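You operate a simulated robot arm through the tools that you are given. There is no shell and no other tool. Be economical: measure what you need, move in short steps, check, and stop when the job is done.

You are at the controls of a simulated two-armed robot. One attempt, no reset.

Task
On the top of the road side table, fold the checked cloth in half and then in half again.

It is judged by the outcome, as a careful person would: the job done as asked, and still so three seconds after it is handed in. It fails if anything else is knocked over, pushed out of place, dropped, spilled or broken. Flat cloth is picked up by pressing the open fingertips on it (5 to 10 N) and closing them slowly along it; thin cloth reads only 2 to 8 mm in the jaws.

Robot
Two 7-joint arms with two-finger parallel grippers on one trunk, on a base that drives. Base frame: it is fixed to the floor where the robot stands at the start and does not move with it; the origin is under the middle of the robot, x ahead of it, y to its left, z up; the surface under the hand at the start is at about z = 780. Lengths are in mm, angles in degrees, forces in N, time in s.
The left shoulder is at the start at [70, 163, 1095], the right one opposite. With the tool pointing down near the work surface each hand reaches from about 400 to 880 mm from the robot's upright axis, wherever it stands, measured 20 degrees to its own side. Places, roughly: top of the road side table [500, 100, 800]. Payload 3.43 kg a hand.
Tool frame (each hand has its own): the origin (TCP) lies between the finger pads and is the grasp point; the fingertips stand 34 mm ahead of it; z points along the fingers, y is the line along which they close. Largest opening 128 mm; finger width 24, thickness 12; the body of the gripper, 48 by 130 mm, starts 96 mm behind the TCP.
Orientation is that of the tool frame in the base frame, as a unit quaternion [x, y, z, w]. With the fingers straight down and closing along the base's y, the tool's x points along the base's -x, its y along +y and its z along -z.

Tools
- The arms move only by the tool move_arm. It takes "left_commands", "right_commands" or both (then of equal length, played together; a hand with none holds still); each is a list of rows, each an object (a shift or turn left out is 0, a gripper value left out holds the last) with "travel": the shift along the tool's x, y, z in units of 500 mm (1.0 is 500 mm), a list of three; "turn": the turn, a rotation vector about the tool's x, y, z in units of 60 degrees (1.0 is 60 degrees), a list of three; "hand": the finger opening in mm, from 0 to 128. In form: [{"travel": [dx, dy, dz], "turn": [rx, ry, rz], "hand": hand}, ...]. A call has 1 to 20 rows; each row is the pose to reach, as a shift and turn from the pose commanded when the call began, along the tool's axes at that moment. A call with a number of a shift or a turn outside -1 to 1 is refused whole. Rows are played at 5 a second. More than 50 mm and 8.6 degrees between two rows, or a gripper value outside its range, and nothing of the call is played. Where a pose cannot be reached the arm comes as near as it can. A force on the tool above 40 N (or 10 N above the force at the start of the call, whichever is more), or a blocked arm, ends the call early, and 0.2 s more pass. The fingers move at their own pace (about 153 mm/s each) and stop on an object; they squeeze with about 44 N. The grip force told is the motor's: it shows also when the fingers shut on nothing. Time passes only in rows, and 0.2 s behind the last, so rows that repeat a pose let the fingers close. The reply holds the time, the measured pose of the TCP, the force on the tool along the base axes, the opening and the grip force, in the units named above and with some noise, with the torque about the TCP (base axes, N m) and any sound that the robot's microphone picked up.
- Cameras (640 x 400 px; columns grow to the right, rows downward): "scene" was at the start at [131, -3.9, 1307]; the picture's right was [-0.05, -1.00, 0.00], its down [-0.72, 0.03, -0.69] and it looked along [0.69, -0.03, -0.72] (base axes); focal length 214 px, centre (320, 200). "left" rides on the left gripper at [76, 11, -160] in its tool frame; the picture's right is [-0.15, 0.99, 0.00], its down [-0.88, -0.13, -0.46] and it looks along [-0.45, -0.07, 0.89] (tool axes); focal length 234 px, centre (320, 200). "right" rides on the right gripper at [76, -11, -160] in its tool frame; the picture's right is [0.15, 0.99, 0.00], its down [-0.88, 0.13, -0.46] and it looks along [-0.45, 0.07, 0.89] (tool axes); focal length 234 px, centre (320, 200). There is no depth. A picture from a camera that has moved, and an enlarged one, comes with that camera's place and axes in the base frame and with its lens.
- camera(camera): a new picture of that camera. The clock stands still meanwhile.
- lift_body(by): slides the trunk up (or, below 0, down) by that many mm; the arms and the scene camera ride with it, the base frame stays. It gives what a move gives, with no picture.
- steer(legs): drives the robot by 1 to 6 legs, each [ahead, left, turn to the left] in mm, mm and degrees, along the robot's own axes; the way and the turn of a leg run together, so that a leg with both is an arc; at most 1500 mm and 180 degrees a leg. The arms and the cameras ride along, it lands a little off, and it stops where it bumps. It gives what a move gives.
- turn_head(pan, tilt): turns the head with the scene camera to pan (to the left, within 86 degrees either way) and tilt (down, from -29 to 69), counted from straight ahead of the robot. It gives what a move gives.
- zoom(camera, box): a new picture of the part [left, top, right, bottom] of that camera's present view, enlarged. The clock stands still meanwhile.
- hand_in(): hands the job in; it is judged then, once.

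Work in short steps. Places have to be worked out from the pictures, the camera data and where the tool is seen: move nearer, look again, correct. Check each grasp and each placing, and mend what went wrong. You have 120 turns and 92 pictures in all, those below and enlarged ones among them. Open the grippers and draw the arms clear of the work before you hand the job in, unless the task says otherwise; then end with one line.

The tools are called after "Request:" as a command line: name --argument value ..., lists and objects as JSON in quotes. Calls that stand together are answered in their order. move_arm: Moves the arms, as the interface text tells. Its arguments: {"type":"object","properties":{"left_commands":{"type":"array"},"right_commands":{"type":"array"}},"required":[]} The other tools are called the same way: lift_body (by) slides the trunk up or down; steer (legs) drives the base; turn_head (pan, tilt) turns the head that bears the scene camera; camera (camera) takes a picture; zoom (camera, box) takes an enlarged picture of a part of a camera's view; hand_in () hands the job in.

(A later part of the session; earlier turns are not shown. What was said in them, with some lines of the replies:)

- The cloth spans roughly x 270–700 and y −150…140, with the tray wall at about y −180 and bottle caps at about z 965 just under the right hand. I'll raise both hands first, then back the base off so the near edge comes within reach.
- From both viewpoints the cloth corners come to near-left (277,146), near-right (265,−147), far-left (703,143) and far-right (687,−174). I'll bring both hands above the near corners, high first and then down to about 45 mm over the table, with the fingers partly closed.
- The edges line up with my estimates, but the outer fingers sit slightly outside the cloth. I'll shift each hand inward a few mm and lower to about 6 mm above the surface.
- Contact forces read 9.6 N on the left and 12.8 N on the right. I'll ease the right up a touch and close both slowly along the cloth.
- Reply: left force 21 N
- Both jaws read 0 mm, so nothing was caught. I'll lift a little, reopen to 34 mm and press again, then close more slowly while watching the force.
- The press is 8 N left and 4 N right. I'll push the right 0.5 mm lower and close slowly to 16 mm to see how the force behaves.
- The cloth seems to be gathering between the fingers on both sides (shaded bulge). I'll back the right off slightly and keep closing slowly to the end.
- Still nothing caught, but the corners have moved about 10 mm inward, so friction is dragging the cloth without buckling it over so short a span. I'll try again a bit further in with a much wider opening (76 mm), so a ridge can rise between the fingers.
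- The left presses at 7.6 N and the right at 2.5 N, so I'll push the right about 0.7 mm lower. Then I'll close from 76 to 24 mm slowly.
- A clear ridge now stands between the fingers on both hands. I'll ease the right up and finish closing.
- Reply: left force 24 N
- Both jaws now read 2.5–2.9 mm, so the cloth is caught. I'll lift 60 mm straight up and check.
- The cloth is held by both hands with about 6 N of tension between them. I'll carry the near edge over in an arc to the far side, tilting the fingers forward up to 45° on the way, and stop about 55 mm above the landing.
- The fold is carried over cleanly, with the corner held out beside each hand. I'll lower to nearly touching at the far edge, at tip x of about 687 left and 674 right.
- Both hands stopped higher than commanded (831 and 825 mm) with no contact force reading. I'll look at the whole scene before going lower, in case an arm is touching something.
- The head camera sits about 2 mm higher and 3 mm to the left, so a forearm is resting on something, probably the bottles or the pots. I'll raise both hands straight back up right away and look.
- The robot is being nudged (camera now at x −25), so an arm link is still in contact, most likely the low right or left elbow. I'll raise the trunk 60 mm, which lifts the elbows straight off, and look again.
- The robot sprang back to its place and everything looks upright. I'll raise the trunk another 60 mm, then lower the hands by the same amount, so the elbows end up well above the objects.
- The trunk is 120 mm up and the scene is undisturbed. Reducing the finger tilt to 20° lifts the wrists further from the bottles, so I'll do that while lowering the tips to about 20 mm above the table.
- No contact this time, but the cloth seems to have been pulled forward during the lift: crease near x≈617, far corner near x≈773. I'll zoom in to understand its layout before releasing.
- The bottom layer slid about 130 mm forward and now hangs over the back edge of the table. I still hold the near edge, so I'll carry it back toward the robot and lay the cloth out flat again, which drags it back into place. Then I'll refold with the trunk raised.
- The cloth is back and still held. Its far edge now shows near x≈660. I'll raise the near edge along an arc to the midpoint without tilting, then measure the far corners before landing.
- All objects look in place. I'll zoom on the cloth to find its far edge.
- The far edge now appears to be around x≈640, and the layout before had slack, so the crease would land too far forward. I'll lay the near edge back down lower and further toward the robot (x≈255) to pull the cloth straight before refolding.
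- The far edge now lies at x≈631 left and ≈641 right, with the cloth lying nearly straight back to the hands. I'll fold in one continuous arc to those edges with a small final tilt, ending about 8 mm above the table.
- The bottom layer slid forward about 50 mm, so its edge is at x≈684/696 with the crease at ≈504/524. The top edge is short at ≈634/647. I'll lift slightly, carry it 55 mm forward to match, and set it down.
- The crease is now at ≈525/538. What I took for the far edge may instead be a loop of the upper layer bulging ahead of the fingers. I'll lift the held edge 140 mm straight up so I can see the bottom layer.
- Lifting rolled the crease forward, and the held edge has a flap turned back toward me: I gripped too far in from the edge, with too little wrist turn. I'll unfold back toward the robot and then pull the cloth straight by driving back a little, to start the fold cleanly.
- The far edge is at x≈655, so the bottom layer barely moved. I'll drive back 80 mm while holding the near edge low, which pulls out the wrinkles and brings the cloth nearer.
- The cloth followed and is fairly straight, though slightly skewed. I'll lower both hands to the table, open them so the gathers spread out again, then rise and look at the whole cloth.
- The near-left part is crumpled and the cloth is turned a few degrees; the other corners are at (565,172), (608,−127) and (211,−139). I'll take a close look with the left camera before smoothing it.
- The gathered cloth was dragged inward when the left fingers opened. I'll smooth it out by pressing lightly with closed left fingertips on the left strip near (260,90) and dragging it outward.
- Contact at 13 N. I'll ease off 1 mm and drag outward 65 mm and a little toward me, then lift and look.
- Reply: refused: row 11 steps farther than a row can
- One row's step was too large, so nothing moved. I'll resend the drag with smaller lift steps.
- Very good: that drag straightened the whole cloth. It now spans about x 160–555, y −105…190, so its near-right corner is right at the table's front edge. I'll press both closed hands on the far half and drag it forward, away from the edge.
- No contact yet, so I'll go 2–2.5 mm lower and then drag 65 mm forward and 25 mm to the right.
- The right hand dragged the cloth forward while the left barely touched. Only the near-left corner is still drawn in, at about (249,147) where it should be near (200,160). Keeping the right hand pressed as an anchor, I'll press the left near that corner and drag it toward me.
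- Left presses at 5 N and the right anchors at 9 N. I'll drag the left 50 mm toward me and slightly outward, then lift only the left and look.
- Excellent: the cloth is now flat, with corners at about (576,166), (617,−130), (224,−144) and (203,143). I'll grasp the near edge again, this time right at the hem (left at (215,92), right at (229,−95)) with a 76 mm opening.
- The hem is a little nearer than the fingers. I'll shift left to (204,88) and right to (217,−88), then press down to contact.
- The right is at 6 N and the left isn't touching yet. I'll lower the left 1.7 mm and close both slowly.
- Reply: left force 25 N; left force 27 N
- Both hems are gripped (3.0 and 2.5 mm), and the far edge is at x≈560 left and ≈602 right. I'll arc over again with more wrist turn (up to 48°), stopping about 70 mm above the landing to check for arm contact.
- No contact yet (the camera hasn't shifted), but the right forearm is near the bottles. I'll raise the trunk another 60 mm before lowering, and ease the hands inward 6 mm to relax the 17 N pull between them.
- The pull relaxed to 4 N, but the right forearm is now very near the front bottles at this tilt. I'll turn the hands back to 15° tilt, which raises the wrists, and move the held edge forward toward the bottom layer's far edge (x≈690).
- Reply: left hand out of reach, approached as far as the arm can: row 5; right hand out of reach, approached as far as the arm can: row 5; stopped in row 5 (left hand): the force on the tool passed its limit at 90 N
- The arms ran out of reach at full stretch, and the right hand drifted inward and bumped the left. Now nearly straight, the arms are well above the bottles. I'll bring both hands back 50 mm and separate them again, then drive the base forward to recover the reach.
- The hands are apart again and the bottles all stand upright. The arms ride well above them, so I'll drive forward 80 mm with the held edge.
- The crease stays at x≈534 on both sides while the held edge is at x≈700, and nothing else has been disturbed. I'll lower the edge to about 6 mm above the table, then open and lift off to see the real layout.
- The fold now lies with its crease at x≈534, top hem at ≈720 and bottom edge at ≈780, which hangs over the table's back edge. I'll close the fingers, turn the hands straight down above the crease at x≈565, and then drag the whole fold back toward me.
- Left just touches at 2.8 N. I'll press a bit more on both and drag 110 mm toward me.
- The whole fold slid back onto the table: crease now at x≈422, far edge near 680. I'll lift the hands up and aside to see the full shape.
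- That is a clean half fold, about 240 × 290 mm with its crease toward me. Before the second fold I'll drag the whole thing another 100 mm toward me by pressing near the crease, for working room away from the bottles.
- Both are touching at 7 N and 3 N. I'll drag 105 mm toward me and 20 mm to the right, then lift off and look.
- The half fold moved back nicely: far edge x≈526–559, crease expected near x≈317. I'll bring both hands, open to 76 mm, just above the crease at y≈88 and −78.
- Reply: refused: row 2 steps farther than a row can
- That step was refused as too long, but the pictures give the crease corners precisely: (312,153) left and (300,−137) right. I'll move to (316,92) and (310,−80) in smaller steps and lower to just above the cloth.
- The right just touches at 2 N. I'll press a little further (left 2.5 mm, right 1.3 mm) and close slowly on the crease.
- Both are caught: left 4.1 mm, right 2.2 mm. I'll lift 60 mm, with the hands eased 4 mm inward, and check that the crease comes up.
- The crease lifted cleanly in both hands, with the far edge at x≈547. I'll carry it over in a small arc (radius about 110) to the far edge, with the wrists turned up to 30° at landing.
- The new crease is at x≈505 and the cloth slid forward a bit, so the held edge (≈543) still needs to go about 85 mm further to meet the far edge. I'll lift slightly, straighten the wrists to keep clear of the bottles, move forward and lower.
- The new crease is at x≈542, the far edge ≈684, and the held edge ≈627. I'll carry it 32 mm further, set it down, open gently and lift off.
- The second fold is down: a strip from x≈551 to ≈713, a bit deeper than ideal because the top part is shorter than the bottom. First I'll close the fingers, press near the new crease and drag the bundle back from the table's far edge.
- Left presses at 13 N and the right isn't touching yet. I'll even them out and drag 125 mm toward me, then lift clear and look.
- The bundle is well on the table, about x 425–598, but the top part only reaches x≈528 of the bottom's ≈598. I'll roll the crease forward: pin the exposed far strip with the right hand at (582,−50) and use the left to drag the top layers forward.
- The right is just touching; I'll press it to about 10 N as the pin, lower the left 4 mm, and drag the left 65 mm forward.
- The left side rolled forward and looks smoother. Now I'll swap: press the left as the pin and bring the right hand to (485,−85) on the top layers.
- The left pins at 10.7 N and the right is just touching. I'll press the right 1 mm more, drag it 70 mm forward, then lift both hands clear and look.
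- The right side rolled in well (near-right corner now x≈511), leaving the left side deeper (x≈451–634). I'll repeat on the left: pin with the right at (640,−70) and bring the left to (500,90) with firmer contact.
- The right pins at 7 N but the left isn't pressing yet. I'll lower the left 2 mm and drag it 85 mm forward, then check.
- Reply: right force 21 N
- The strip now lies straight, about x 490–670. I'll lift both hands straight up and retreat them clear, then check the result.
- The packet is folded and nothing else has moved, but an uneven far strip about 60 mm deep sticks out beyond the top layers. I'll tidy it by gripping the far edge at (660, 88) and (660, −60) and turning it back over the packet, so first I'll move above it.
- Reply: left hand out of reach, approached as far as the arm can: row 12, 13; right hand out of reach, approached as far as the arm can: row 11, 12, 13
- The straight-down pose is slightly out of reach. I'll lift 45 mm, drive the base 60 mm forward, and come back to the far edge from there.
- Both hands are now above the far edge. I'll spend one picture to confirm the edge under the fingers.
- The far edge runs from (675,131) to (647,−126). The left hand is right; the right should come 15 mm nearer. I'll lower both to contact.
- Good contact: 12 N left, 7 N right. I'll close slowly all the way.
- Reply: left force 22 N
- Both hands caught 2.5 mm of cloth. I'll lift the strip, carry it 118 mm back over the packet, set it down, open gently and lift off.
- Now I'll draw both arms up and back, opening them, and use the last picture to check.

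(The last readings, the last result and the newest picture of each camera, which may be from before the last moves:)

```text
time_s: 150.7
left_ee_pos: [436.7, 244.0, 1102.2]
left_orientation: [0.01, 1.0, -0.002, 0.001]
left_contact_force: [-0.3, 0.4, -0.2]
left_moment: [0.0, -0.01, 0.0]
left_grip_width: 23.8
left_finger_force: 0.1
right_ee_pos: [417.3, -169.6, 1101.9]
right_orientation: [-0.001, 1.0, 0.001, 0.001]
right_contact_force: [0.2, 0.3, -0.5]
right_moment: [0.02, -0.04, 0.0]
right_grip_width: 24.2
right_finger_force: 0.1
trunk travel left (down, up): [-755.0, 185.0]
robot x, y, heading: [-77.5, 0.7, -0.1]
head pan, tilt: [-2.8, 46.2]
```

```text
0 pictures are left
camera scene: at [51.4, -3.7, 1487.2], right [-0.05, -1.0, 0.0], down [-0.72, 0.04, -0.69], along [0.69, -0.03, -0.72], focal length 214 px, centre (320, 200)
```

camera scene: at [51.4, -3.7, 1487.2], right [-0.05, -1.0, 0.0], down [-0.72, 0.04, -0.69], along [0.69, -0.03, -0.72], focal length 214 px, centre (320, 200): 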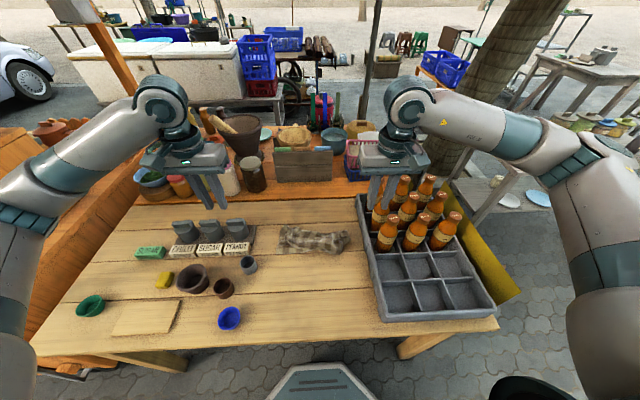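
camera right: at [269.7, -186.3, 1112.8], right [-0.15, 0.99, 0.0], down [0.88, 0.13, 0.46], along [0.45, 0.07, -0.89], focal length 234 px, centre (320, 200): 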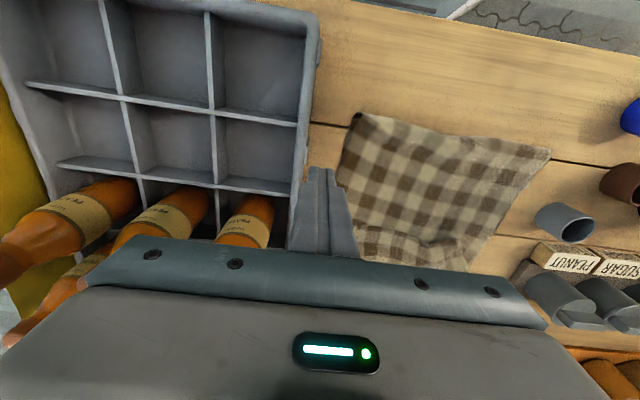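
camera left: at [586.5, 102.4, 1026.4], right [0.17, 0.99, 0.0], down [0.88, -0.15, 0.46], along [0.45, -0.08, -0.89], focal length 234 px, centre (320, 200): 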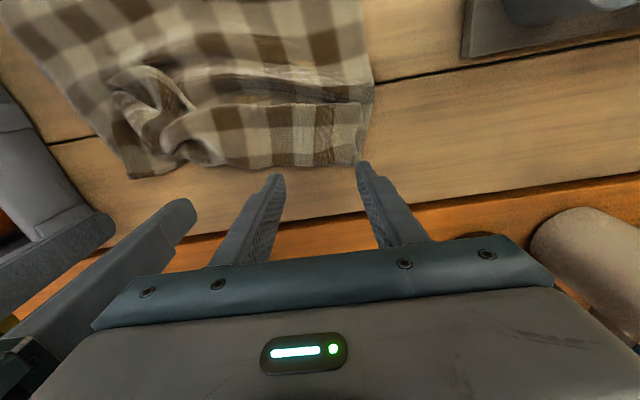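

The last picture shows a compact packet of about 115 × 255 mm, roughly a quarter of the cloth, with the cups, pots, labels and bottles all standing in place. I'll open the grippers fully with the arms clear, then hand in.

Request:
move_arm --left_commands '[{"hand": 80}, {"hand": 80}, {"hand": 80}]' --right_commands '[{"hand": 60}, {"hand": 60}, {"hand": 60}]'

Request:
hand_in

```text
time_s: 151.5
left_ee_pos: [439.2, 242.8, 1100.5]
left_orientation: [0.01, 1.0, -0.002, -0.001]
left_contact_force: [-0.1, 0.2, 0.3]
left_moment: [-0.02, 0.07, 0.0]
left_grip_width: 79.8
left_finger_force: 0.0
right_ee_pos: [420.0, -168.1, 1100.7]
right_orientation: [-0.001, 1.0, 0.001, -0.002]
right_contact_force: [-0.4, -0.4, 0.1]
right_moment: [0.01, 0.01, -0.01]
right_grip_width: 60.2
right_finger_force: 0.0
trunk travel left (down, up): [-755.0, 185.0]
robot x, y, heading: [-78.4, -0.7, 0.1]
head pan, tilt: [-2.8, 46.2]
```

```text
The job is handed in.
```

The cloth is folded to about a quarter of its size on the table, but not neatly: both folds came out uneven, so I turned a far strip of about 60 mm back over the top and some wrinkles remain; an arm leaned on something early on, but nothing looks knocked over or moved in the last picture.
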